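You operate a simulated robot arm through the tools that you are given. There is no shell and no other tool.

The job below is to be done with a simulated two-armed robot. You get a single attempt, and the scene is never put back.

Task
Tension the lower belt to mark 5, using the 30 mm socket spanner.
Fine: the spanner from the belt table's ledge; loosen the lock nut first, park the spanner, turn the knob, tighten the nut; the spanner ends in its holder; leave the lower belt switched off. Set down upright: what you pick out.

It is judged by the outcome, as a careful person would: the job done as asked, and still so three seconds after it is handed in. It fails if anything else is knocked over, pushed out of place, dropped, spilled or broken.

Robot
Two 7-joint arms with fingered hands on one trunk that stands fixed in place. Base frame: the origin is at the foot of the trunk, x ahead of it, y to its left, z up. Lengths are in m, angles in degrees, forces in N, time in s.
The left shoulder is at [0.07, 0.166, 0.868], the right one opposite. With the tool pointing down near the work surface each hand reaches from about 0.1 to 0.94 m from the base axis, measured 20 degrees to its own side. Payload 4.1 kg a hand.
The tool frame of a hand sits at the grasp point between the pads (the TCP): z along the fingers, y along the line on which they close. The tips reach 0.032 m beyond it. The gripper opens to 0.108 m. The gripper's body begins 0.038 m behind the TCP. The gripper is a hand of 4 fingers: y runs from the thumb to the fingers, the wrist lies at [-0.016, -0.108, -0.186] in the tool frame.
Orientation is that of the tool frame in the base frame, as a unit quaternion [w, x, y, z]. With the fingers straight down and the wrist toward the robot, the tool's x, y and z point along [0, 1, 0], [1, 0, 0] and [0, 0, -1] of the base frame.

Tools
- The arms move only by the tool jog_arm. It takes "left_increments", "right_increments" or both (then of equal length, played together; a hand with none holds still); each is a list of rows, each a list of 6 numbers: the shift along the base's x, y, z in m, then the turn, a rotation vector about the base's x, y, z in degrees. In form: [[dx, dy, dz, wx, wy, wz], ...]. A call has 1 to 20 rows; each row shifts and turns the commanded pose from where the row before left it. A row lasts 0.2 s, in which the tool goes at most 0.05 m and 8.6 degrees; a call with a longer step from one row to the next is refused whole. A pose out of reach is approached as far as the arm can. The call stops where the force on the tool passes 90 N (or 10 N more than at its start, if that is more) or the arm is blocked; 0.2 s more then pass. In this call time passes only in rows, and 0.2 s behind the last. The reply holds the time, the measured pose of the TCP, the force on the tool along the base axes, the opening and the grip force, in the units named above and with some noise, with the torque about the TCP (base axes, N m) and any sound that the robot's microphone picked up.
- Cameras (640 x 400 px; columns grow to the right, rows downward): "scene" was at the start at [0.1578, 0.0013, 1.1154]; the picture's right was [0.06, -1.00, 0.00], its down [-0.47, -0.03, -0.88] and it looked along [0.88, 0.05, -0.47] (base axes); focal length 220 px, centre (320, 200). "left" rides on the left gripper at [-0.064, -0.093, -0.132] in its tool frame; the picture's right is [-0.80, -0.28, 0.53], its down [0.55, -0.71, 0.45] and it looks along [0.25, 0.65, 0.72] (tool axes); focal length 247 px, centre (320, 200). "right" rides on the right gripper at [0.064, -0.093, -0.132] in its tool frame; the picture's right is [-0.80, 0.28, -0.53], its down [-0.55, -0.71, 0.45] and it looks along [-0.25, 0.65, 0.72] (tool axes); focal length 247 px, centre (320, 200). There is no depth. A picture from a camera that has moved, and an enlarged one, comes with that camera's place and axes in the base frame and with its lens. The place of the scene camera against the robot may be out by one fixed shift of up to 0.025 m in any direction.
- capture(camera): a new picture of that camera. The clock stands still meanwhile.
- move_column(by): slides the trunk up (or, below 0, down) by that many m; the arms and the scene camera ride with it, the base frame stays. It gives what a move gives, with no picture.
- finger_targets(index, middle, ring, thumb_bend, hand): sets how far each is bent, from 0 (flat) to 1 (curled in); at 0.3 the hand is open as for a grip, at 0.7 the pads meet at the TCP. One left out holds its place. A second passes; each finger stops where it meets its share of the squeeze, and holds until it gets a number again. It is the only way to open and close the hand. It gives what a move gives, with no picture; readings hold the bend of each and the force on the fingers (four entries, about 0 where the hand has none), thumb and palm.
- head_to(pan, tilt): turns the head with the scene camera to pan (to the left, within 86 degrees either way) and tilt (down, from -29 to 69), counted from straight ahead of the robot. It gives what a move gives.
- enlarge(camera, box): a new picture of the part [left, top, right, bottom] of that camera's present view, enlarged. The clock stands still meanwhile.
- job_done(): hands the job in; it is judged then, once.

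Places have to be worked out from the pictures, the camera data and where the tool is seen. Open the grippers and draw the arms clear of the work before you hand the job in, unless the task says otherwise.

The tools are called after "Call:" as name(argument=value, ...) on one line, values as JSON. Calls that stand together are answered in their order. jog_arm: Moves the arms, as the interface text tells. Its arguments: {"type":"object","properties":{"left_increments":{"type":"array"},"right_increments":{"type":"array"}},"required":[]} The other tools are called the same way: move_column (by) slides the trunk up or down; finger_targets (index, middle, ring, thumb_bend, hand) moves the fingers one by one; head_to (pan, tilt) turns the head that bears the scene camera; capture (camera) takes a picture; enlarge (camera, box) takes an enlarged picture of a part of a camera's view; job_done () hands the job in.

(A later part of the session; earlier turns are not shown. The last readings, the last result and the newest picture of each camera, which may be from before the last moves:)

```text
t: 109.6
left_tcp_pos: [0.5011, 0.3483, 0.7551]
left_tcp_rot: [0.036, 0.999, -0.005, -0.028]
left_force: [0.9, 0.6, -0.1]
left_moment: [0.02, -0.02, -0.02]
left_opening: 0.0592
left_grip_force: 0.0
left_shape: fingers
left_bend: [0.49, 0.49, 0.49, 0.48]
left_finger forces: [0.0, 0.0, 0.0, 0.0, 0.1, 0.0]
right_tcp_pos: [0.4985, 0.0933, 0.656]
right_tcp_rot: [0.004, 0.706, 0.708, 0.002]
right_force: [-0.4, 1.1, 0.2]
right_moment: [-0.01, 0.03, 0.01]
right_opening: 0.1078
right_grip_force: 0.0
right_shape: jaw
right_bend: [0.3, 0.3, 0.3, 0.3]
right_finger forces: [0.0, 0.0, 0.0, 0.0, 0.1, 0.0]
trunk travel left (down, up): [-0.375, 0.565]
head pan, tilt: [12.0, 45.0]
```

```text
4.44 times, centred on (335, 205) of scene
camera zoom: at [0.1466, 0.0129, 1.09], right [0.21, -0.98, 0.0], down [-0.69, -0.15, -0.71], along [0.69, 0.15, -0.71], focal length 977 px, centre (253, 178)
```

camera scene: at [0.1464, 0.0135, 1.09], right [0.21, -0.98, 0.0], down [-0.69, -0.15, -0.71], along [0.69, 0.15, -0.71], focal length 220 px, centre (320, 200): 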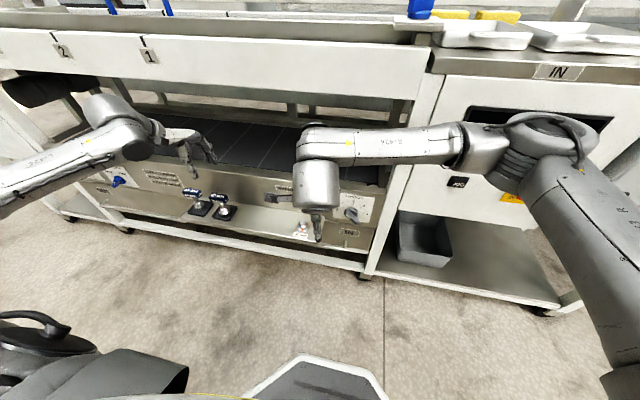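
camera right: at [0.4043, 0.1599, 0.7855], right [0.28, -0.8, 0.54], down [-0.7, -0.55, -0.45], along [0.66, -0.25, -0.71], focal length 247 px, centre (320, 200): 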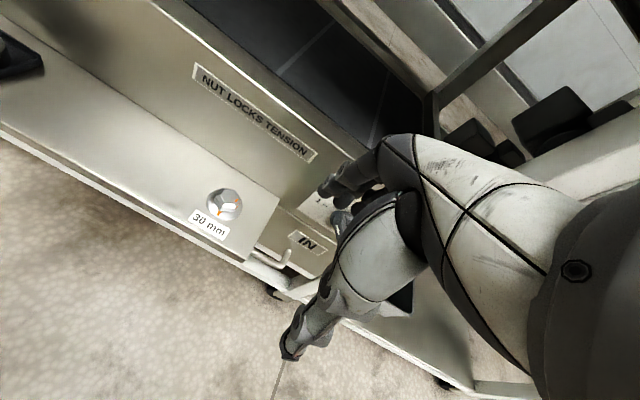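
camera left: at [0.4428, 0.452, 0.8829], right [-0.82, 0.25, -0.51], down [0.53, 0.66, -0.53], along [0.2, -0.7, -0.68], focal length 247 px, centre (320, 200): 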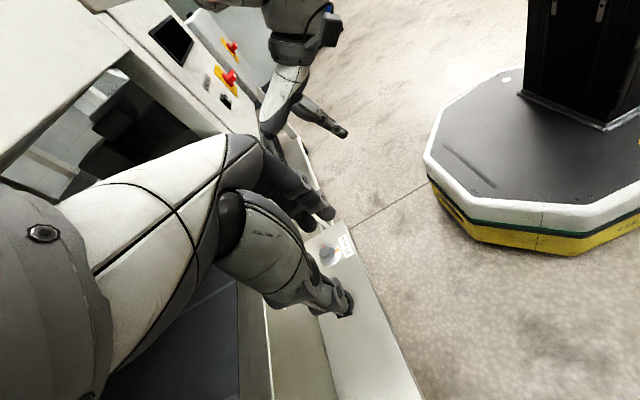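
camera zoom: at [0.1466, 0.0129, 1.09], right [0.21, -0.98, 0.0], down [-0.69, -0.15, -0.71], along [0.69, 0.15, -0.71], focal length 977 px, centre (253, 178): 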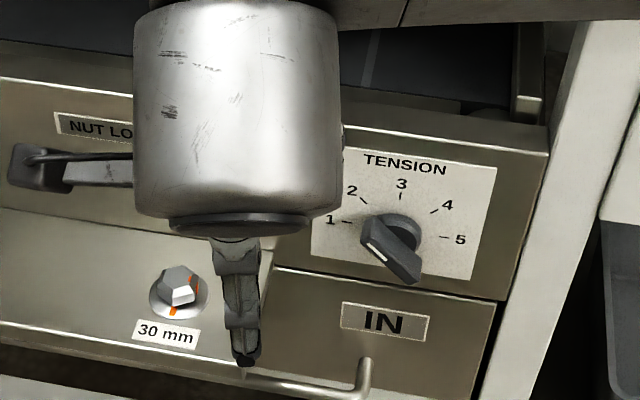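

The view through my own hand is blocked, but the geometry is well defined: the fingertips hang vertically at a bend of 0.45. I set the right fingers, then move into the start position left of the knob's pointer end.

Call:
finger_targets(hand="right", index=0.45, middle=0.45, ring=0.45, thumb_bend=0.3)

Call:
jog_arm(right_increments=[[0.02, -0.002, 0, 0, 0, 0], [0.02, -0.002, 0, 0, 0, 0], [0.015, -0.002, -0.01, 0, 0, 0], [0.01, -0.002, -0.01, 0, 0, 0]])

Call:
capture(camera="right")

Call:
enlarge(camera="right", box=[220, 150, 400, 280])

Call:
enlarge(camera="scene", box=[270, 160, 400, 250])

```text
t: 110.6
left_tcp_pos: [0.4997, 0.3493, 0.7549]
left_tcp_rot: [0.037, 0.999, -0.005, -0.027]
left_force: [-0.8, 0.8, 0.2]
left_moment: [-0.01, -0.02, -0.04]
left_opening: 0.0592
left_grip_force: 0.0
left_shape: fingers
left_bend: [0.49, 0.49, 0.49, 0.48]
left_finger forces: [0.0, 0.0, 0.1, 0.0, 0.0, 0.0]
right_tcp_pos: [0.4983, 0.0947, 0.6548]
right_tcp_rot: [0.004, 0.706, 0.708, 0.002]
right_force: [-0.4, -0.9, -1.1]
right_moment: [-0.01, 0.03, 0.01]
right_opening: 0.0892
right_grip_force: 0.1
right_shape: fingers
right_bend: [0.45, 0.45, 0.45, 0.3]
right_finger forces: [0.0, 0.0, 0.0, 0.0, 0.1, 0.0]
trunk travel left (down, up): [-0.375, 0.565]
head pan, tilt: [12.0, 45.0]
```

```text
t: 111.6
left_tcp_pos: [0.4996, 0.35, 0.7554]
left_tcp_rot: [0.036, 0.999, -0.004, -0.028]
left_force: [-0.3, -0.9, -0.2]
left_moment: [0.02, -0.02, 0.02]
left_opening: 0.0593
left_grip_force: 0.1
left_shape: fingers
left_bend: [0.49, 0.49, 0.49, 0.48]
left_finger forces: [0.1, 0.0, 0.1, 0.1, 0.0, 0.1]
right_tcp_pos: [0.5653, 0.0853, 0.6359]
right_tcp_rot: [0.003, 0.707, 0.708, 0.001]
right_force: [0.3, 0.0, 0.1]
right_moment: [-0.02, 0.02, 0.0]
right_opening: 0.0892
right_grip_force: 0.0
right_shape: fingers
right_bend: [0.45, 0.45, 0.45, 0.3]
right_finger forces: [0.0, 0.0, 0.1, 0.0, 0.0, 0.0]
trunk travel left (down, up): [-0.375, 0.565]
head pan, tilt: [12.0, 45.0]
```

```text
taken
camera right: at [0.4706, 0.15, 0.7667], right [0.28, -0.8, 0.54], down [-0.7, -0.55, -0.45], along [0.66, -0.25, -0.71], focal length 247 px, centre (320, 200)
```

right: 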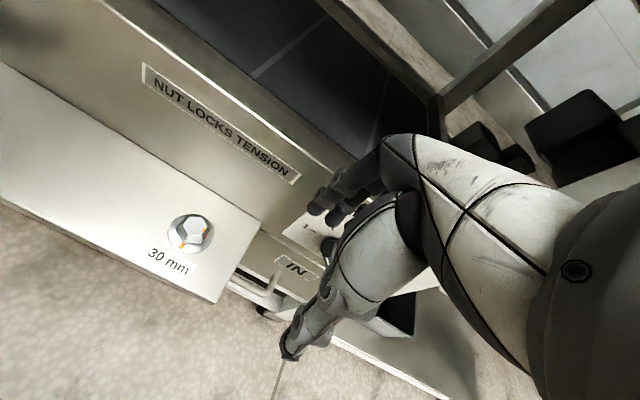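

```text
3.08 times, centred on (310, 215) of right
camera zoom: at [0.4706, 0.15, 0.7667], right [0.28, -0.8, 0.54], down [-0.7, -0.55, -0.45], along [0.66, -0.25, -0.71], focal length 760 px, centre (351, 154)
```

zoom: 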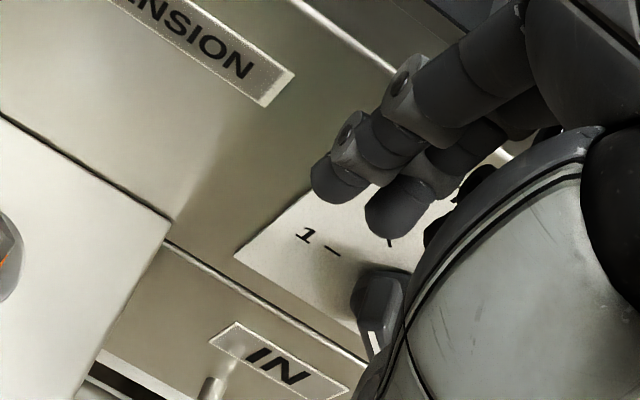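

```text
4.44 times, centred on (335, 205) of scene
camera zoom: at [0.1465, 0.013, 1.09], right [0.21, -0.98, 0.0], down [-0.69, -0.15, -0.71], along [0.69, 0.15, -0.71], focal length 977 px, centre (253, 178)
```

zoom: 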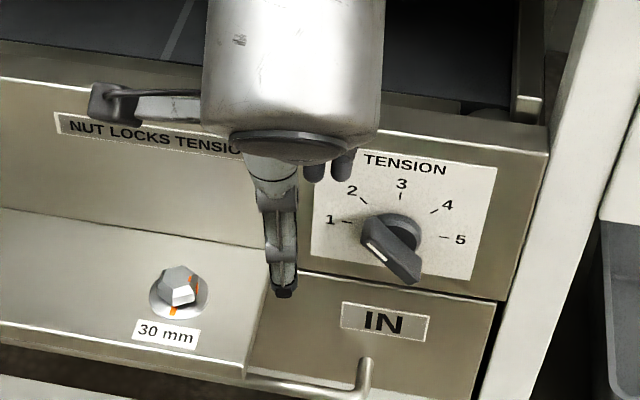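

The scene camera can see both the fingertips and the dial. I move the last centimetre forward and come down beside the pointer end.

Call:
jog_arm(right_increments=[[0.006, 0, -0.01, 0, 0, 0], [0.005, 0, -0.015, 0, 0, 0], [0, 0, -0.02, 0, 0, 0]])

Call:
enlarge(camera="right", box=[220, 150, 400, 280])

Call:
enlarge(camera="scene", box=[300, 170, 390, 240])

```text
t: 112.4
left_tcp_pos: [0.4996, 0.35, 0.7551]
left_tcp_rot: [0.038, 0.999, -0.004, -0.029]
left_force: [0.9, 0.2, -0.1]
left_moment: [0.01, -0.02, -0.01]
left_opening: 0.0593
left_grip_force: 0.0
left_shape: fingers
left_bend: [0.49, 0.49, 0.49, 0.48]
left_finger forces: [0.1, 0.0, 0.1, 0.0, 0.0, 0.0]
right_tcp_pos: [0.5753, 0.0861, 0.5909]
right_tcp_rot: [0.004, 0.706, 0.708, 0.003]
right_force: [-0.7, 0.4, -0.6]
right_moment: [-0.02, -0.01, 0.01]
right_opening: 0.0892
right_grip_force: 0.1
right_shape: fingers
right_bend: [0.45, 0.45, 0.45, 0.3]
right_finger forces: [0.0, 0.0, 0.0, 0.0, 0.0, 0.1]
trunk travel left (down, up): [-0.375, 0.565]
head pan, tilt: [12.0, 45.0]
```

```text
3.08 times, centred on (310, 215) of right
camera zoom: at [0.4818, 0.1505, 0.7208], right [0.28, -0.8, 0.54], down [-0.7, -0.55, -0.45], along [0.66, -0.25, -0.71], focal length 760 px, centre (351, 154)
```

zoom: 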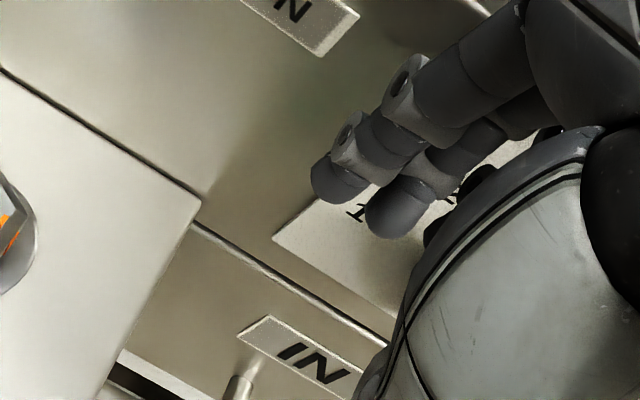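

```text
5.71 times, centred on (345, 205) of scene
camera zoom: at [0.1466, 0.0131, 1.09], right [0.21, -0.98, 0.0], down [-0.69, -0.15, -0.71], along [0.69, 0.15, -0.71], focal length 1256 px, centre (177, 171)
```

zoom: 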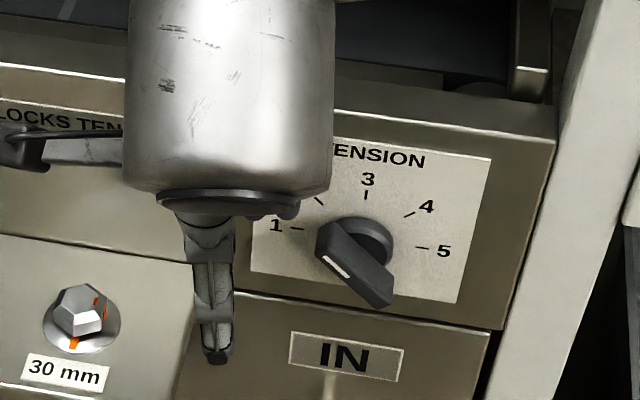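

The ring fingertip is just left of the pointer end. I lower 20 mm so that the finger side covers the bar's height.

Call:
jog_arm(right_increments=[[0, 0, -0.01, 0, 0, 0], [0.001, 0, -0.01, 0, 0, 0]])

Call:
enlarge(camera="scene", box=[300, 170, 390, 240])

Call:
enlarge(camera="right", box=[260, 170, 360, 240])

```text
t: 113.0
left_tcp_pos: [0.5005, 0.3505, 0.7559]
left_tcp_rot: [0.038, 0.999, -0.003, -0.028]
left_force: [0.4, 0.1, -0.1]
left_moment: [0.02, 0.02, 0.0]
left_opening: 0.0592
left_grip_force: 0.0
left_shape: fingers
left_bend: [0.49, 0.49, 0.49, 0.48]
left_finger forces: [0.0, 0.0, 0.1, 0.1, 0.0, 0.1]
right_tcp_pos: [0.5765, 0.0856, 0.5703]
right_tcp_rot: [0.004, 0.706, 0.708, 0.002]
right_force: [-0.7, 1.3, 0.2]
right_moment: [0.01, 0.02, -0.02]
right_opening: 0.0891
right_grip_force: 0.1
right_shape: fingers
right_bend: [0.45, 0.45, 0.45, 0.3]
right_finger forces: [0.1, 0.0, 0.0, 0.0, 0.1, 0.0]
trunk travel left (down, up): [-0.375, 0.565]
head pan, tilt: [12.0, 45.0]
```

```text
5.71 times, centred on (345, 205) of scene
camera zoom: at [0.1465, 0.0131, 1.09], right [0.21, -0.98, 0.0], down [-0.69, -0.15, -0.71], along [0.69, 0.15, -0.71], focal length 1256 px, centre (177, 171)
```

zoom: 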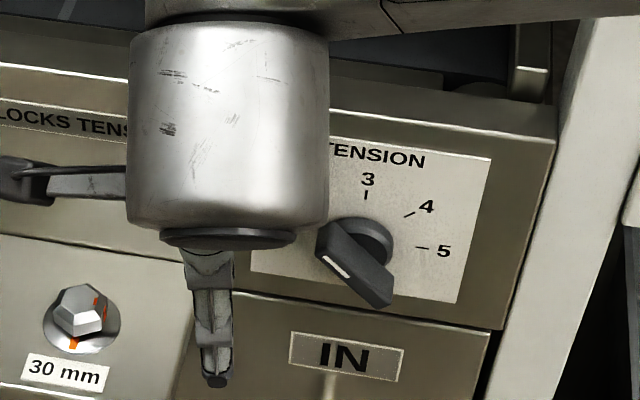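

```text
5.71 times, centred on (310, 205) of right
camera zoom: at [0.4824, 0.1504, 0.7005], right [0.28, -0.8, 0.54], down [-0.7, -0.55, -0.45], along [0.66, -0.25, -0.71], focal length 1411 px, centre (377, 171)
```

zoom: 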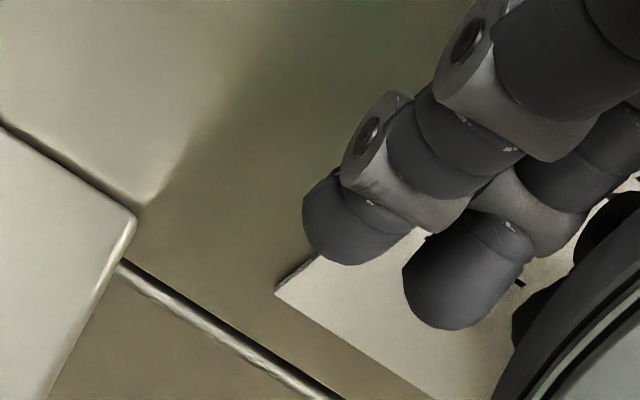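

The ring finger (centre y≈0.051) hangs just left of the bar. I push right in small steps, watching force and the bar in the scene view.

Call:
jog_arm(right_increments=[[0, -0.003, 0, 0, 0, 0], [0, -0.003, 0, 0, 0, 0]])

Call:
jog_arm(right_increments=[[0, -0.003, 0, 0, 0, 0], [0, -0.003, 0, 0, 0, 0]])

Call:
enlarge(camera="scene", box=[300, 170, 390, 240])

```text
t: 113.6
left_tcp_pos: [0.4999, 0.3506, 0.7556]
left_tcp_rot: [0.037, 0.999, -0.003, -0.029]
left_force: [-0.4, -0.6, -0.4]
left_moment: [0.01, -0.04, 0.02]
left_opening: 0.0593
left_grip_force: 0.1
left_shape: fingers
left_bend: [0.49, 0.49, 0.49, 0.48]
left_finger forces: [0.0, 0.0, 0.0, 0.0, 0.0, 0.1]
right_tcp_pos: [0.5767, 0.0797, 0.5708]
right_tcp_rot: [0.004, 0.707, 0.708, 0.002]
right_force: [-0.3, 0.2, -0.4]
right_moment: [0.02, 0.01, -0.04]
right_opening: 0.0893
right_grip_force: 0.0
right_shape: fingers
right_bend: [0.45, 0.45, 0.45, 0.3]
right_finger forces: [0.0, 0.0, 0.1, 0.0, 0.0, 0.1]
trunk travel left (down, up): [-0.375, 0.565]
head pan, tilt: [12.0, 45.0]
```

```text
t: 114.2
left_tcp_pos: [0.5003, 0.3494, 0.7563]
left_tcp_rot: [0.037, 0.999, -0.003, -0.028]
left_force: [-0.9, 0.7, -0.2]
left_moment: [-0.03, 0.0, -0.01]
left_opening: 0.0591
left_grip_force: 0.1
left_shape: fingers
left_bend: [0.49, 0.49, 0.49, 0.48]
left_finger forces: [0.1, 0.0, 0.0, 0.1, 0.1, 0.0]
right_tcp_pos: [0.5755, 0.0725, 0.5706]
right_tcp_rot: [0.004, 0.706, 0.708, 0.002]
right_force: [-0.8, -0.4, -0.5]
right_moment: [0.03, 0.01, -0.02]
right_opening: 0.0892
right_grip_force: 0.1
right_shape: fingers
right_bend: [0.45, 0.45, 0.45, 0.3]
right_finger forces: [0.0, 0.0, 0.1, 0.0, 0.1, 0.0]
trunk travel left (down, up): [-0.375, 0.565]
head pan, tilt: [12.0, 45.0]
```

```text
5.71 times, centred on (345, 205) of scene
camera zoom: at [0.1464, 0.013, 1.09], right [0.21, -0.98, 0.0], down [-0.69, -0.15, -0.71], along [0.69, 0.15, -0.71], focal length 1256 px, centre (177, 171)
```

zoom: 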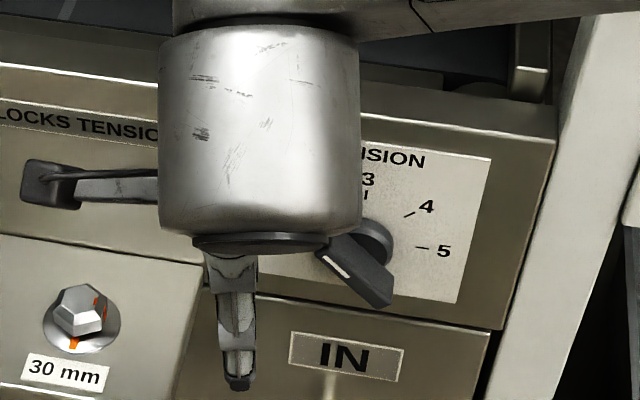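

No contact yet. I continue in 3 mm steps.

Call:
jog_arm(right_increments=[[0, -0.003, 0, 0, 0, 0], [0, -0.003, 0, 0, 0, 0]])

Call:
jog_arm(right_increments=[[0, -0.003, 0, 0, 0, 0], [0, -0.003, 0, 0, 0, 0]])

Call:
enlarge(camera="scene", box=[300, 170, 390, 240])

```text
t: 114.8
left_tcp_pos: [0.5002, 0.3507, 0.7559]
left_tcp_rot: [0.037, 0.999, -0.004, -0.028]
left_force: [0.1, 0.3, 0.2]
left_moment: [0.01, 0.0, 0.0]
left_opening: 0.0593
left_grip_force: 0.1
left_shape: fingers
left_bend: [0.49, 0.49, 0.49, 0.48]
left_finger forces: [0.1, 0.1, 0.0, 0.0, 0.0, 0.1]
right_tcp_pos: [0.5758, 0.0681, 0.5707]
right_tcp_rot: [0.004, 0.707, 0.707, 0.002]
right_force: [0.5, -0.9, 0.6]
right_moment: [0.0, -0.02, -0.01]
right_opening: 0.0892
right_grip_force: 0.1
right_shape: fingers
right_bend: [0.45, 0.45, 0.45, 0.3]
right_finger forces: [0.0, 0.0, 0.0, 0.0, 0.1, 0.0]
trunk travel left (down, up): [-0.375, 0.565]
head pan, tilt: [12.0, 45.0]
```

```text
t: 115.4
left_tcp_pos: [0.4989, 0.3505, 0.756]
left_tcp_rot: [0.037, 0.999, -0.005, -0.028]
left_force: [0.1, -0.1, -0.6]
left_moment: [0.01, 0.0, 0.0]
left_opening: 0.0592
left_grip_force: 0.0
left_shape: fingers
left_bend: [0.49, 0.49, 0.49, 0.48]
left_finger forces: [0.1, 0.0, 0.0, 0.0, 0.1, 0.1]
right_tcp_pos: [0.5759, 0.0627, 0.5719]
right_tcp_rot: [0.003, 0.706, 0.708, 0.003]
right_force: [0.1, 4.4, 3.8]
right_moment: [0.04, -0.14, 0.21]
right_opening: 0.0891
right_grip_force: 2.9
right_shape: fingers
right_bend: [0.45, 0.45, 0.45, 0.3]
right_finger forces: [0.0, 0.1, 5.8, 0.0, 0.1, 0.0]
trunk travel left (down, up): [-0.375, 0.565]
head pan, tilt: [12.0, 45.0]
```

```text
5.71 times, centred on (345, 205) of scene
camera zoom: at [0.1461, 0.0135, 1.0901], right [0.21, -0.98, 0.0], down [-0.69, -0.15, -0.71], along [0.69, 0.15, -0.71], focal length 1256 px, centre (177, 171)
```

zoom: 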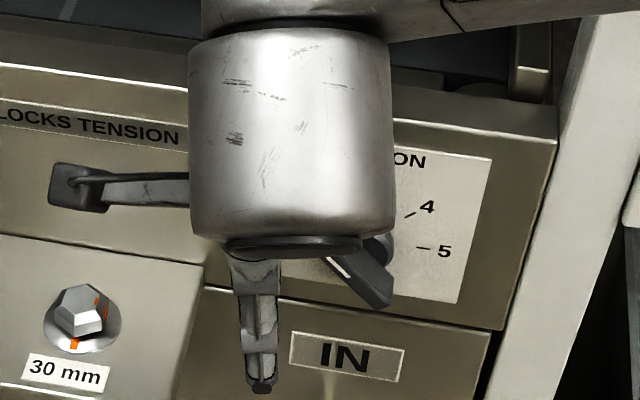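

The reaction (up-left at 45°) shows the fingertip is pressing on the bar's end rather than its side; the dial centre is nearer y≈0.004. I back off, go 13 mm lower and 4 mm back so that the finger's straight side meets the bar, then push again.

Call:
jog_arm(right_increments=[[0, 0.006, 0.002, 0, 0, 0], [-0.004, 0.005, 0, 0, 0, 0], [0, 0, -0.008, 0, 0, 0], [0, 0, -0.008, 0, 0, 0]])

Call:
jog_arm(right_increments=[[0, -0.003, 0, 0, 0, 0], [0, -0.003, 0, 0, 0, 0], [0, -0.002, 0, 0, 0, 0]])

Call:
enlarge(camera="scene", box=[300, 170, 390, 240])

```text
t: 116.4
left_tcp_pos: [0.4996, 0.3508, 0.7553]
left_tcp_rot: [0.037, 0.999, -0.004, -0.028]
left_force: [0.6, 0.1, 0.3]
left_moment: [-0.01, 0.02, 0.0]
left_opening: 0.0591
left_grip_force: 0.0
left_shape: fingers
left_bend: [0.49, 0.49, 0.49, 0.48]
left_finger forces: [0.1, 0.0, 0.0, 0.0, 0.0, 0.1]
right_tcp_pos: [0.5718, 0.073, 0.5568]
right_tcp_rot: [0.003, 0.705, 0.709, 0.002]
right_force: [-0.9, 4.0, 3.7]
right_moment: [-0.01, -0.18, 0.16]
right_opening: 0.0892
right_grip_force: 2.6
right_shape: fingers
right_bend: [0.45, 0.45, 0.45, 0.3]
right_finger forces: [0.1, 0.0, 5.7, 0.0, 0.1, 0.1]
trunk travel left (down, up): [-0.375, 0.565]
head pan, tilt: [12.0, 45.0]
```

```text
t: 117.2
left_tcp_pos: [0.4991, 0.3506, 0.7553]
left_tcp_rot: [0.037, 0.999, -0.003, -0.027]
left_force: [0.2, 0.2, 0.4]
left_moment: [0.02, 0.0, -0.01]
left_opening: 0.0594
left_grip_force: 0.1
left_shape: fingers
left_bend: [0.49, 0.49, 0.49, 0.48]
left_finger forces: [0.1, 0.0, 0.1, 0.1, 0.1, 0.0]
right_tcp_pos: [0.5712, 0.0661, 0.5578]
right_tcp_rot: [0.003, 0.706, 0.709, 0.004]
right_force: [-1.5, 17.0, 11.7]
right_moment: [0.15, -0.48, 0.73]
right_opening: 0.0893
right_grip_force: 10.8
right_shape: fingers
right_bend: [0.45, 0.45, 0.44, 0.3]
right_finger forces: [0.0, 0.0, 21.9, 0.0, 0.0, 0.0]
trunk travel left (down, up): [-0.375, 0.565]
head pan, tilt: [12.0, 45.0]
```

```text
5.71 times, centred on (345, 205) of scene
camera zoom: at [0.1451, 0.0144, 1.0903], right [0.21, -0.98, 0.0], down [-0.69, -0.15, -0.71], along [0.69, 0.15, -0.71], focal length 1256 px, centre (177, 171)
```

zoom: 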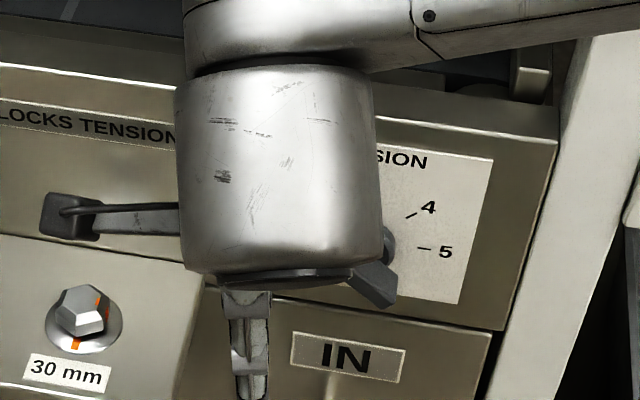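

The knob seems to have been nudged the wrong way (toward 1) by the downward scrape, and the contact force is high. I back off to the left right away and look.

Call:
jog_arm(right_increments=[[0, 0.006, 0, 0, 0, 0], [0, 0.01, 0, 0, 0, 0], [0, 0.015, 0, 0, 0, 0], [0, 0.02, 0, 0, 0, 0], [0, 0.02, 0, 0, 0, 0]])

Call:
enlarge(camera="scene", box=[300, 170, 390, 240])

Call:
enlarge(camera="right", box=[260, 170, 400, 280])

```text
t: 118.4
left_tcp_pos: [0.4993, 0.3497, 0.7553]
left_tcp_rot: [0.038, 0.999, -0.005, -0.027]
left_force: [0.4, 0.6, -0.4]
left_moment: [-0.01, 0.01, -0.01]
left_opening: 0.0592
left_grip_force: 0.0
left_shape: fingers
left_bend: [0.49, 0.49, 0.49, 0.48]
left_finger forces: [0.1, 0.0, 0.0, 0.0, 0.1, 0.1]
right_tcp_pos: [0.5736, 0.1352, 0.5569]
right_tcp_rot: [0.003, 0.707, 0.708, 0.003]
right_force: [-0.1, 0.1, 0.1]
right_moment: [-0.01, -0.02, 0.04]
right_opening: 0.089
right_grip_force: 0.1
right_shape: fingers
right_bend: [0.45, 0.45, 0.45, 0.3]
right_finger forces: [0.1, 0.1, 0.0, 0.0, 0.1, 0.0]
trunk travel left (down, up): [-0.375, 0.565]
head pan, tilt: [12.0, 45.0]
```

```text
5.71 times, centred on (345, 205) of scene
camera zoom: at [0.1464, 0.0134, 1.09], right [0.21, -0.98, 0.0], down [-0.69, -0.15, -0.71], along [0.69, 0.15, -0.71], focal length 1256 px, centre (177, 171)
```

zoom: 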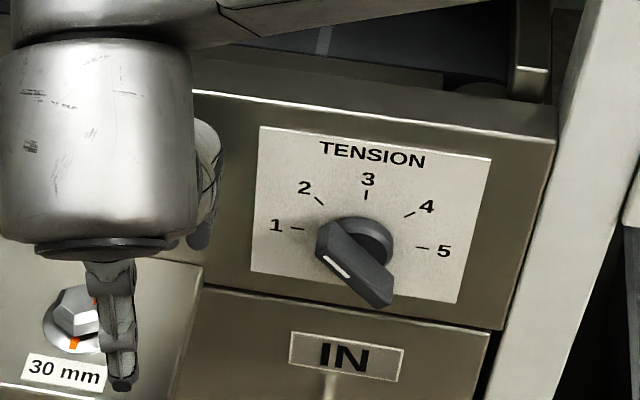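

```text
3.64 times, centred on (330, 225) of right
camera zoom: at [0.4787, 0.2006, 0.687], right [0.28, -0.8, 0.54], down [-0.7, -0.55, -0.45], along [0.66, -0.25, -0.71], focal length 898 px, centre (284, 109)
```

zoom: 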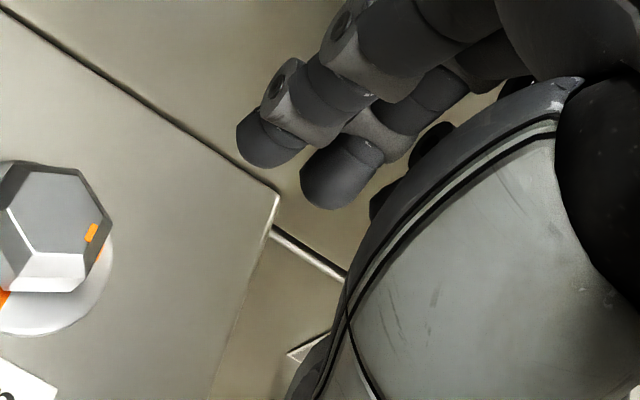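

The knob is still at 2 (the force passed straight through its axis), and the contacts tell me the dial centre is y≈0.015. A better first push is straight down on the bar's lower-right tail with one finger. I curl index and middle away, rise, and go over the tail.

Call:
finger_targets(hand="right", index=0.95, middle=0.95, ring=0.45)

Call:
jog_arm(right_increments=[[0, 0, 0.02, 0, 0, 0], [0, 0, 0.03, 0, 0, 0], [0, -0.03, 0.01, 0, 0, 0], [0, -0.03, 0, 0, 0, 0], [0, -0.03, 0, 0, 0, 0], [0, -0.0257, 0, 0, 0, 0]])

Call:
capture(camera="right")

Call:
enlarge(camera="scene", box=[300, 150, 400, 240])

```text
t: 119.4
left_tcp_pos: [0.5008, 0.3497, 0.756]
left_tcp_rot: [0.037, 0.999, -0.003, -0.028]
left_force: [-0.6, -0.4, -0.5]
left_moment: [0.01, 0.02, 0.02]
left_opening: 0.0592
left_grip_force: 0.2
left_shape: fingers
left_bend: [0.49, 0.49, 0.49, 0.48]
left_finger forces: [0.0, 0.0, 0.0, 0.0, 0.1, 0.0]
right_tcp_pos: [0.5733, 0.1348, 0.558]
right_tcp_rot: [0.003, 0.707, 0.708, 0.002]
right_force: [-0.2, -0.8, 0.4]
right_moment: [0.0, 0.01, 0.0]
right_opening: 0.0591
right_grip_force: 0.2
right_shape: fingers
right_bend: [0.95, 0.95, 0.45, 0.3]
right_finger forces: [0.1, 0.1, 0.0, 0.0, 0.0, 0.0]
trunk travel left (down, up): [-0.375, 0.565]
head pan, tilt: [12.0, 45.0]
```

```text
t: 120.8
left_tcp_pos: [0.4992, 0.35, 0.7542]
left_tcp_rot: [0.036, 0.999, -0.004, -0.028]
left_force: [-0.8, 0.0, 0.9]
left_moment: [-0.04, -0.01, 0.01]
left_opening: 0.0592
left_grip_force: 0.0
left_shape: fingers
left_bend: [0.49, 0.49, 0.49, 0.48]
left_finger forces: [0.0, 0.0, 0.1, 0.1, 0.1, 0.0]
right_tcp_pos: [0.5728, 0.0182, 0.6167]
right_tcp_rot: [0.003, 0.706, 0.708, 0.001]
right_force: [0.0, 0.4, 0.2]
right_moment: [-0.03, 0.02, -0.01]
right_opening: 0.0595
right_grip_force: 0.1
right_shape: fingers
right_bend: [0.95, 0.95, 0.45, 0.3]
right_finger forces: [0.0, 0.0, 0.1, 0.0, 0.1, 0.0]
trunk travel left (down, up): [-0.375, 0.565]
head pan, tilt: [12.0, 45.0]
```

```text
taken
camera right: at [0.4783, 0.0842, 0.7469], right [0.28, -0.8, 0.54], down [-0.7, -0.55, -0.45], along [0.66, -0.25, -0.71], focal length 247 px, centre (320, 200)
```

right: 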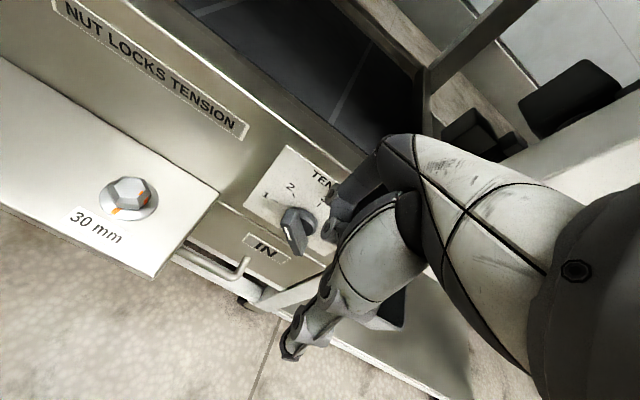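

```text
4.44 times, centred on (350, 195) of scene
camera zoom: at [0.1464, 0.0126, 1.09], right [0.21, -0.98, 0.0], down [-0.69, -0.15, -0.71], along [0.69, 0.15, -0.71], focal length 977 px, centre (187, 222)
```

zoom: 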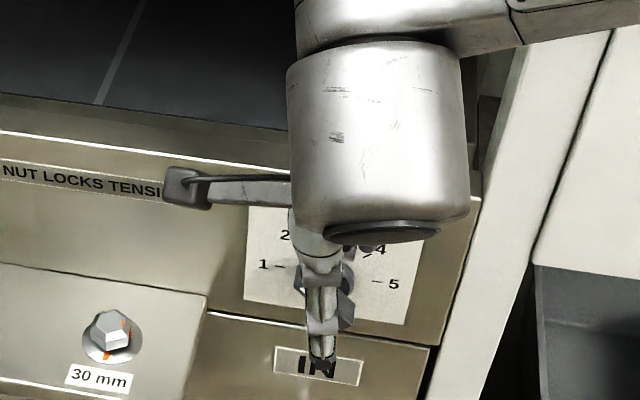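

The right wrist camera now sees the knob beside the fingers. I zoom in to check where the ring fingertip is relative to the bar.

Call:
enlarge(camera="right", box=[230, 140, 370, 270])

Call:
enlarge(camera="scene", box=[330, 190, 375, 230])

```text
3.08 times, centred on (300, 205) of right
camera zoom: at [0.4783, 0.0842, 0.7469], right [0.28, -0.8, 0.54], down [-0.7, -0.55, -0.45], along [0.66, -0.25, -0.71], focal length 760 px, centre (382, 185)
```

zoom: 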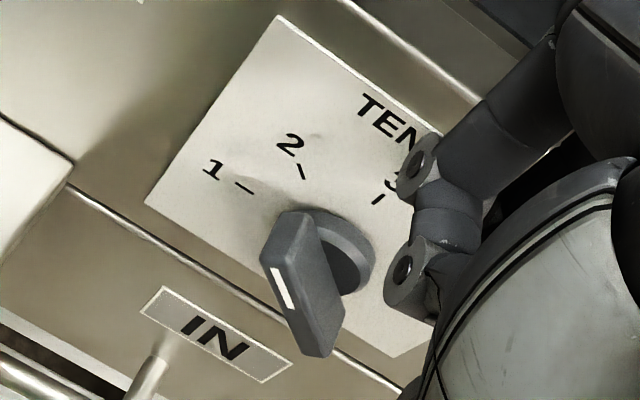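

```text
10.00 times, centred on (352, 210) of scene
camera zoom: at [0.1464, 0.0126, 1.09], right [0.21, -0.98, 0.0], down [-0.69, -0.15, -0.71], along [0.69, 0.15, -0.71], focal length 2199 px, centre (-5, 100)
```

zoom: 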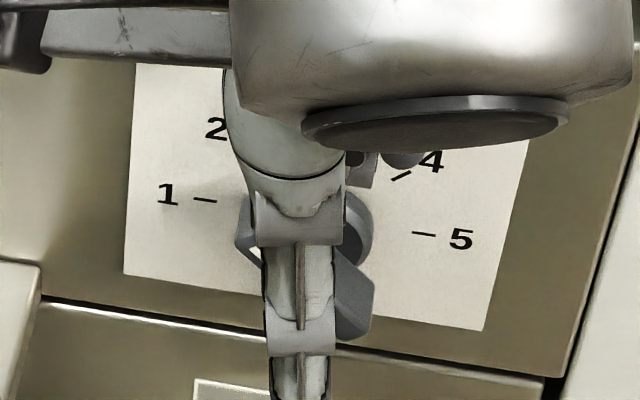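

The ring fingertip is about 20 mm right of the dial centre, over the tail. I lower it, slowly near contact.

Call:
jog_arm(right_increments=[[0, 0, -0.02, 0, 0, 0], [0, 0, -0.02, 0, 0, 0], [0, 0, -0.01, 0, 0, 0]])

Call:
jog_arm(right_increments=[[0, 0, -0.002, 0, 0, 0], [0, 0, -0.002, 0, 0, 0]])

Call:
jog_arm(right_increments=[[0, 0, -0.002, 0, 0, 0], [0, 0, -0.002, 0, 0, 0]])

Call:
enlarge(camera="right", box=[230, 140, 370, 270])

Call:
enlarge(camera="scene", box=[330, 190, 375, 230])

```text
t: 121.6
left_tcp_pos: [0.4994, 0.3502, 0.7559]
left_tcp_rot: [0.037, 0.999, -0.005, -0.028]
left_force: [0.3, -0.1, 0.4]
left_moment: [0.01, 0.03, -0.04]
left_opening: 0.0591
left_grip_force: 0.1
left_shape: fingers
left_bend: [0.49, 0.49, 0.49, 0.48]
left_finger forces: [0.0, 0.0, 0.0, 0.0, 0.1, 0.0]
right_tcp_pos: [0.5727, 0.0194, 0.5673]
right_tcp_rot: [0.004, 0.706, 0.708, 0.003]
right_force: [0.4, -0.4, 0.4]
right_moment: [0.01, 0.02, -0.03]
right_opening: 0.0592
right_grip_force: 0.1
right_shape: fingers
right_bend: [0.95, 0.95, 0.45, 0.3]
right_finger forces: [0.1, 0.1, 0.0, 0.0, 0.0, 0.0]
trunk travel left (down, up): [-0.375, 0.565]
head pan, tilt: [12.0, 45.0]
```

```text
t: 122.2
left_tcp_pos: [0.4998, 0.3499, 0.7541]
left_tcp_rot: [0.037, 0.999, -0.004, -0.028]
left_force: [-0.5, -0.1, -0.4]
left_moment: [0.02, 0.0, 0.01]
left_opening: 0.0593
left_grip_force: 0.1
left_shape: fingers
left_bend: [0.49, 0.49, 0.49, 0.48]
left_finger forces: [0.0, 0.0, 0.0, 0.0, 0.0, 0.1]
right_tcp_pos: [0.5723, 0.0202, 0.5625]
right_tcp_rot: [0.003, 0.707, 0.707, 0.002]
right_force: [-0.4, -0.6, -0.1]
right_moment: [0.0, -0.04, -0.02]
right_opening: 0.0594
right_grip_force: 0.0
right_shape: fingers
right_bend: [0.95, 0.95, 0.45, 0.3]
right_finger forces: [0.1, 0.0, 0.1, 0.0, 0.0, 0.1]
trunk travel left (down, up): [-0.375, 0.565]
head pan, tilt: [12.0, 45.0]
```

```text
t: 122.8
left_tcp_pos: [0.5, 0.3494, 0.7554]
left_tcp_rot: [0.037, 0.999, -0.004, -0.028]
left_force: [-0.7, -0.1, 0.0]
left_moment: [0.01, 0.02, -0.02]
left_opening: 0.0589
left_grip_force: 0.0
left_shape: fingers
left_bend: [0.49, 0.49, 0.49, 0.48]
left_finger forces: [0.0, 0.0, 0.0, 0.0, 0.0, 0.1]
right_tcp_pos: [0.5717, 0.0196, 0.5582]
right_tcp_rot: [0.003, 0.706, 0.708, 0.003]
right_force: [-0.6, 0.4, 0.7]
right_moment: [0.01, 0.01, -0.01]
right_opening: 0.059
right_grip_force: 0.1
right_shape: fingers
right_bend: [0.95, 0.95, 0.45, 0.3]
right_finger forces: [0.0, 0.0, 0.0, 0.0, 0.0, 0.0]
trunk travel left (down, up): [-0.375, 0.565]
head pan, tilt: [12.0, 45.0]
```

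```text
3.08 times, centred on (300, 205) of right
camera zoom: at [0.4784, 0.0849, 0.6889], right [0.28, -0.8, 0.54], down [-0.7, -0.55, -0.45], along [0.66, -0.25, -0.71], focal length 760 px, centre (382, 185)
```

zoom: 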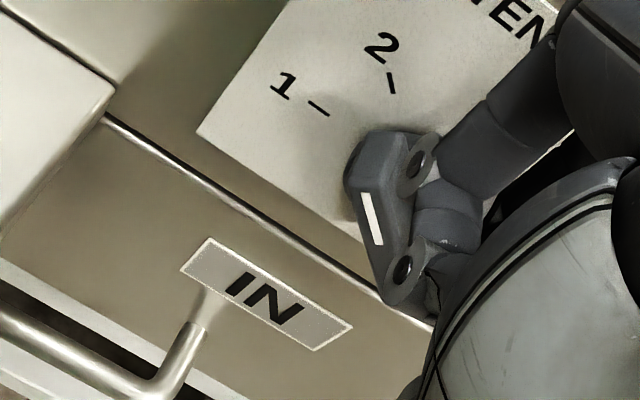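

```text
10.00 times, centred on (352, 210) of scene
camera zoom: at [0.1464, 0.013, 1.09], right [0.21, -0.98, 0.0], down [-0.69, -0.15, -0.71], along [0.69, 0.15, -0.71], focal length 2199 px, centre (-5, 100)
```

zoom: 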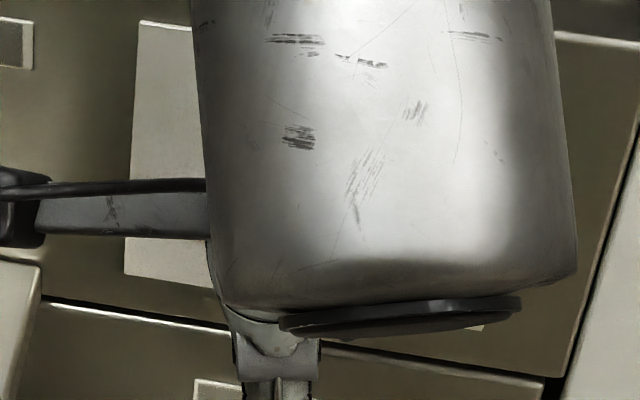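

No contact yet. I continue down in 2 mm steps.

Call:
jog_arm(right_increments=[[0, 0, -0.002, 0, 0, 0], [0, 0, -0.002, 0, 0, 0]])

Call:
jog_arm(right_increments=[[0, 0, -0.002, 0, 0, 0], [0, 0, -0.002, 0, 0, 0]])

Call:
enlarge(camera="right", box=[230, 140, 370, 270])

```text
t: 123.4
left_tcp_pos: [0.5004, 0.3502, 0.7563]
left_tcp_rot: [0.038, 0.999, -0.004, -0.028]
left_force: [-0.3, -0.3, 0.3]
left_moment: [0.05, 0.01, 0.0]
left_opening: 0.0595
left_grip_force: 0.1
left_shape: fingers
left_bend: [0.49, 0.49, 0.49, 0.48]
left_finger forces: [0.0, 0.0, 0.0, 0.1, 0.1, 0.0]
right_tcp_pos: [0.5731, 0.0198, 0.5556]
right_tcp_rot: [0.004, 0.707, 0.708, 0.002]
right_force: [-0.5, -0.4, -0.7]
right_moment: [-0.01, 0.01, -0.02]
right_opening: 0.0596
right_grip_force: 0.1
right_shape: fingers
right_bend: [0.95, 0.95, 0.45, 0.3]
right_finger forces: [0.1, 0.0, 0.0, 0.0, 0.0, 0.0]
trunk travel left (down, up): [-0.375, 0.565]
head pan, tilt: [12.0, 45.0]
```

```text
t: 124.0
left_tcp_pos: [0.5001, 0.3497, 0.7545]
left_tcp_rot: [0.037, 0.999, -0.004, -0.029]
left_force: [0.0, -0.9, 0.6]
left_moment: [-0.03, 0.0, 0.02]
left_opening: 0.0591
left_grip_force: 0.1
left_shape: fingers
left_bend: [0.49, 0.49, 0.49, 0.48]
left_finger forces: [0.0, 0.0, 0.0, 0.0, 0.0, 0.0]
right_tcp_pos: [0.5722, 0.0196, 0.5505]
right_tcp_rot: [0.003, 0.706, 0.708, 0.002]
right_force: [-0.2, -0.1, 0.1]
right_moment: [0.0, 0.0, 0.03]
right_opening: 0.0594
right_grip_force: 0.0
right_shape: fingers
right_bend: [0.95, 0.95, 0.45, 0.3]
right_finger forces: [0.0, 0.0, 0.1, 0.0, 0.1, 0.0]
trunk travel left (down, up): [-0.375, 0.565]
head pan, tilt: [12.0, 45.0]
```

```text
3.08 times, centred on (300, 205) of right
camera zoom: at [0.4782, 0.0847, 0.681], right [0.28, -0.8, 0.54], down [-0.7, -0.55, -0.45], along [0.66, -0.25, -0.71], focal length 760 px, centre (382, 185)
```

zoom: 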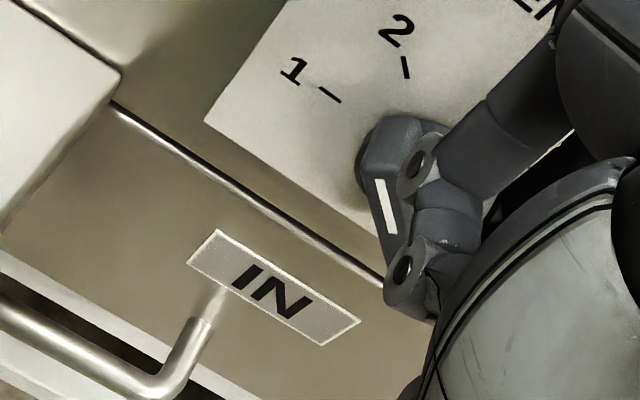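

Still free. I continue a bit further down in 2 mm steps.

Call:
jog_arm(right_increments=[[0, 0, -0.002, 0, 0, 0], [0, 0, -0.002, 0, 0, 0]])

Call:
jog_arm(right_increments=[[0, 0, -0.002, 0, 0, 0], [0, 0, -0.002, 0, 0, 0]])

Call:
enlarge(camera="right", box=[230, 140, 370, 270])

```text
t: 124.6
left_tcp_pos: [0.4998, 0.3503, 0.7559]
left_tcp_rot: [0.036, 0.999, -0.004, -0.027]
left_force: [0.2, -0.5, 0.1]
left_moment: [-0.01, 0.02, 0.01]
left_opening: 0.0592
left_grip_force: 0.0
left_shape: fingers
left_bend: [0.49, 0.49, 0.49, 0.48]
left_finger forces: [0.0, 0.0, 0.0, 0.0, 0.0, 0.0]
right_tcp_pos: [0.5716, 0.0197, 0.5465]
right_tcp_rot: [0.003, 0.707, 0.707, 0.002]
right_force: [-0.4, -0.1, 0.1]
right_moment: [0.0, 0.02, -0.01]
right_opening: 0.059
right_grip_force: 0.1
right_shape: fingers
right_bend: [0.95, 0.95, 0.45, 0.3]
right_finger forces: [0.1, 0.2, 0.1, 0.0, 0.0, 0.0]
trunk travel left (down, up): [-0.375, 0.565]
head pan, tilt: [12.0, 45.0]
```

```text
t: 125.2
left_tcp_pos: [0.5, 0.3496, 0.7553]
left_tcp_rot: [0.038, 0.999, -0.004, -0.028]
left_force: [-0.4, -0.1, -0.4]
left_moment: [0.04, 0.02, -0.01]
left_opening: 0.0592
left_grip_force: 0.1
left_shape: fingers
left_bend: [0.49, 0.49, 0.49, 0.48]
left_finger forces: [0.0, 0.0, 0.0, 0.0, 0.0, 0.0]
right_tcp_pos: [0.5734, 0.02, 0.5428]
right_tcp_rot: [0.003, 0.706, 0.708, 0.002]
right_force: [0.3, 0.3, 0.1]
right_moment: [-0.04, -0.01, 0.01]
right_opening: 0.0594
right_grip_force: 0.0
right_shape: fingers
right_bend: [0.95, 0.95, 0.45, 0.3]
right_finger forces: [0.0, 0.1, 0.0, 0.0, 0.1, 0.0]
trunk travel left (down, up): [-0.375, 0.565]
head pan, tilt: [12.0, 45.0]
```

```text
3.08 times, centred on (300, 205) of right
camera zoom: at [0.4785, 0.0851, 0.6729], right [0.28, -0.8, 0.54], down [-0.7, -0.55, -0.45], along [0.66, -0.25, -0.71], focal length 760 px, centre (382, 185)
```

zoom: 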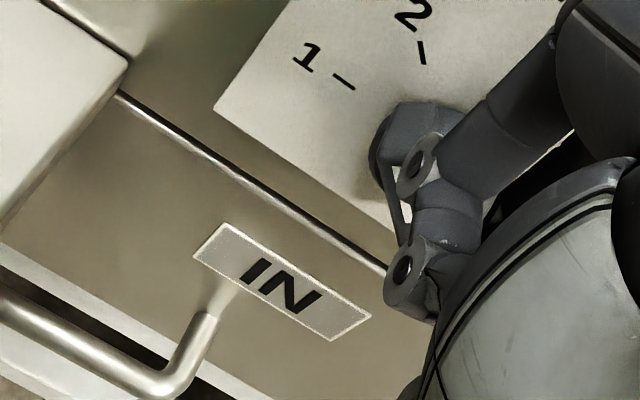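

Still nothing, so the ring finger is evidently passing beside or in front of the tail, out of my sight. The index finger is the one the right wrist camera sees best, so I switch to pushing with the index under direct view: rise, swap fingers, and look.

Call:
jog_arm(right_increments=[[-0.005, 0, 0.015, 0, 0, 0], [0, 0, 0.03, 0, 0, 0], [0, 0, 0.035, 0, 0, 0]])

Call:
finger_targets(hand="right", index=0.45, middle=0.95, ring=0.95, thumb_bend=0.2)

Call:
jog_arm(right_increments=[[0, -0.02, 0, 0, 0, 0], [0, -0.02, 0, 0, 0, 0]])

Call:
capture(camera="right")

Call:
enlarge(camera="right", box=[220, 120, 380, 260])

Call:
enlarge(camera="scene", box=[310, 160, 400, 240])

```text
t: 126.0
left_tcp_pos: [0.5002, 0.3497, 0.7545]
left_tcp_rot: [0.037, 0.999, -0.004, -0.028]
left_force: [1.7, -0.1, 0.0]
left_moment: [0.02, 0.05, 0.03]
left_opening: 0.0593
left_grip_force: 0.1
left_shape: fingers
left_bend: [0.49, 0.49, 0.49, 0.48]
left_finger forces: [0.1, 0.0, 0.0, 0.1, 0.2, 0.1]
right_tcp_pos: [0.5681, 0.0195, 0.623]
right_tcp_rot: [0.004, 0.707, 0.708, 0.002]
right_force: [0.1, 0.5, 1.0]
right_moment: [0.0, -0.01, -0.01]
right_opening: 0.0595
right_grip_force: 0.0
right_shape: fingers
right_bend: [0.95, 0.95, 0.45, 0.3]
right_finger forces: [0.1, 0.0, 0.1, 0.0, 0.0, 0.0]
trunk travel left (down, up): [-0.375, 0.565]
head pan, tilt: [12.0, 45.0]
```

```text
t: 127.0
left_tcp_pos: [0.4998, 0.3493, 0.7551]
left_tcp_rot: [0.038, 0.999, -0.003, -0.028]
left_force: [-0.5, -0.2, 0.0]
left_moment: [0.03, -0.01, -0.02]
left_opening: 0.0592
left_grip_force: 0.1
left_shape: fingers
left_bend: [0.49, 0.49, 0.49, 0.48]
left_finger forces: [0.0, 0.0, 0.0, 0.0, 0.0, 0.1]
right_tcp_pos: [0.5676, 0.0188, 0.6235]
right_tcp_rot: [0.003, 0.706, 0.708, 0.001]
right_force: [0.0, 0.0, -0.7]
right_moment: [-0.03, -0.01, 0.0]
right_opening: 0.0971
right_grip_force: 0.0
right_shape: fingers
right_bend: [0.45, 0.95, 0.95, 0.2]
right_finger forces: [0.1, 0.0, 0.0, 0.1, 0.0, 0.1]
trunk travel left (down, up): [-0.375, 0.565]
head pan, tilt: [12.0, 45.0]
```

```text
t: 127.6
left_tcp_pos: [0.4991, 0.3498, 0.7567]
left_tcp_rot: [0.037, 0.999, -0.004, -0.028]
left_force: [-0.5, 0.8, -0.4]
left_moment: [-0.04, 0.0, 0.01]
left_opening: 0.059
left_grip_force: 0.0
left_shape: fingers
left_bend: [0.49, 0.49, 0.49, 0.48]
left_finger forces: [0.0, 0.0, 0.0, 0.0, 0.0, 0.1]
right_tcp_pos: [0.5682, -0.0227, 0.6224]
right_tcp_rot: [0.003, 0.707, 0.707, 0.003]
right_force: [0.3, -0.1, 0.9]
right_moment: [0.0, -0.01, -0.03]
right_opening: 0.0969
right_grip_force: 0.1
right_shape: fingers
right_bend: [0.45, 0.95, 0.95, 0.2]
right_finger forces: [0.0, 0.1, 0.0, 0.0, 0.0, 0.0]
trunk travel left (down, up): [-0.375, 0.565]
head pan, tilt: [12.0, 45.0]
```

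```text
taken
camera right: at [0.4733, 0.044, 0.7534], right [0.28, -0.8, 0.54], down [-0.7, -0.55, -0.45], along [0.66, -0.25, -0.71], focal length 247 px, centre (320, 200)
```

right: 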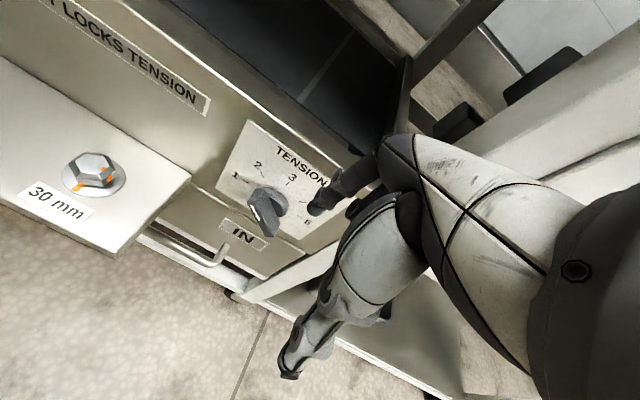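

```text
2.86 times, centred on (300, 190) of right
camera zoom: at [0.4733, 0.044, 0.7534], right [0.28, -0.8, 0.54], down [-0.7, -0.55, -0.45], along [0.66, -0.25, -0.71], focal length 706 px, centre (377, 229)
```

zoom: 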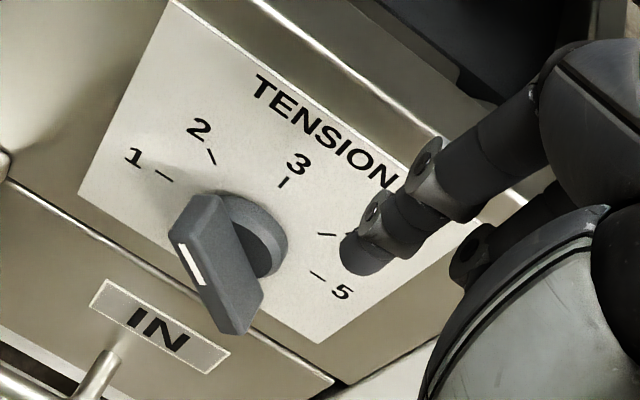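

```text
5.00 times, centred on (355, 200) of scene
camera zoom: at [0.1463, 0.0127, 1.09], right [0.21, -0.98, 0.0], down [-0.69, -0.15, -0.71], along [0.69, 0.15, -0.71], focal length 1099 px, centre (145, 200)
```

zoom: 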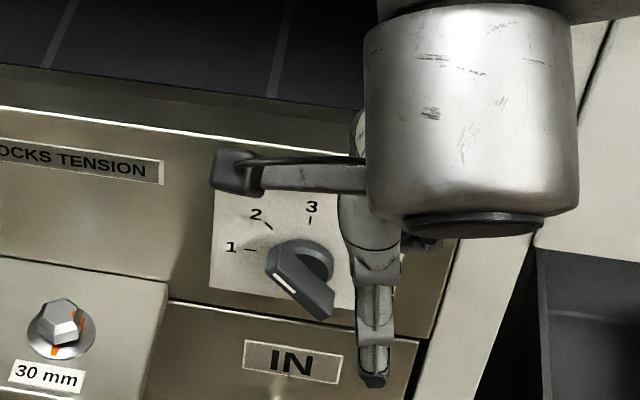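

Now both the index fingertip and the knob are in clear view. The fingertip is about 31 mm right of the dial centre and I want about 19 mm, so I shift 11 mm left and descend toward the tail.

Call:
jog_arm(right_increments=[[0.002, 0.006, -0.015, 0, 0, 0], [0.002, 0.0055, -0.02, 0, 0, 0], [0, 0, -0.015, 0, 0, 0], [0, 0, -0.005, 0, 0, 0]])

Call:
enlarge(camera="right", box=[220, 120, 380, 260])

Call:
enlarge(camera="scene", box=[310, 160, 400, 240])

```text
t: 128.6
left_tcp_pos: [0.5001, 0.3491, 0.7561]
left_tcp_rot: [0.036, 0.999, -0.003, -0.027]
left_force: [-0.4, 0.0, 0.0]
left_moment: [-0.03, 0.0, 0.02]
left_opening: 0.0592
left_grip_force: 0.0
left_shape: fingers
left_bend: [0.49, 0.49, 0.49, 0.48]
left_finger forces: [0.1, 0.1, 0.1, 0.0, 0.0, 0.0]
right_tcp_pos: [0.572, -0.0084, 0.5686]
right_tcp_rot: [0.003, 0.706, 0.708, 0.002]
right_force: [1.0, -0.5, 0.6]
right_moment: [-0.02, -0.02, 0.02]
right_opening: 0.0974
right_grip_force: 0.1
right_shape: fingers
right_bend: [0.45, 0.95, 0.95, 0.2]
right_finger forces: [0.0, 0.1, 0.0, 0.1, 0.0, 0.1]
trunk travel left (down, up): [-0.375, 0.565]
head pan, tilt: [12.0, 45.0]
```

```text
2.86 times, centred on (300, 190) of right
camera zoom: at [0.4775, 0.0563, 0.6983], right [0.28, -0.8, 0.54], down [-0.7, -0.55, -0.45], along [0.66, -0.25, -0.71], focal length 706 px, centre (377, 229)
```

zoom: 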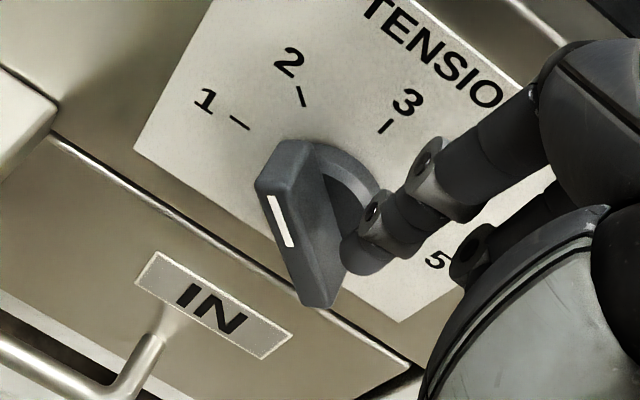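

```text
5.00 times, centred on (355, 200) of scene
camera zoom: at [0.1465, 0.013, 1.09], right [0.21, -0.98, 0.0], down [-0.69, -0.15, -0.71], along [0.69, 0.15, -0.71], focal length 1099 px, centre (145, 200)
```

zoom: 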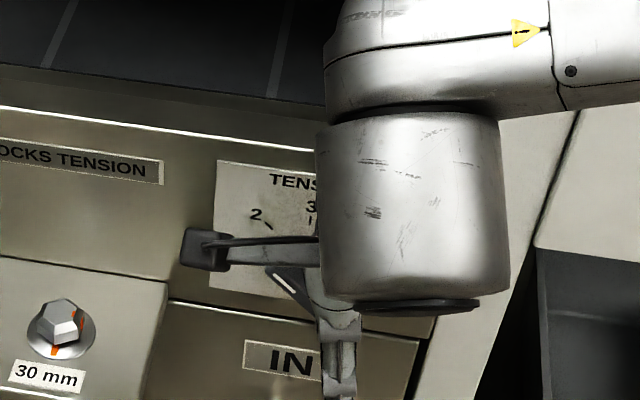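

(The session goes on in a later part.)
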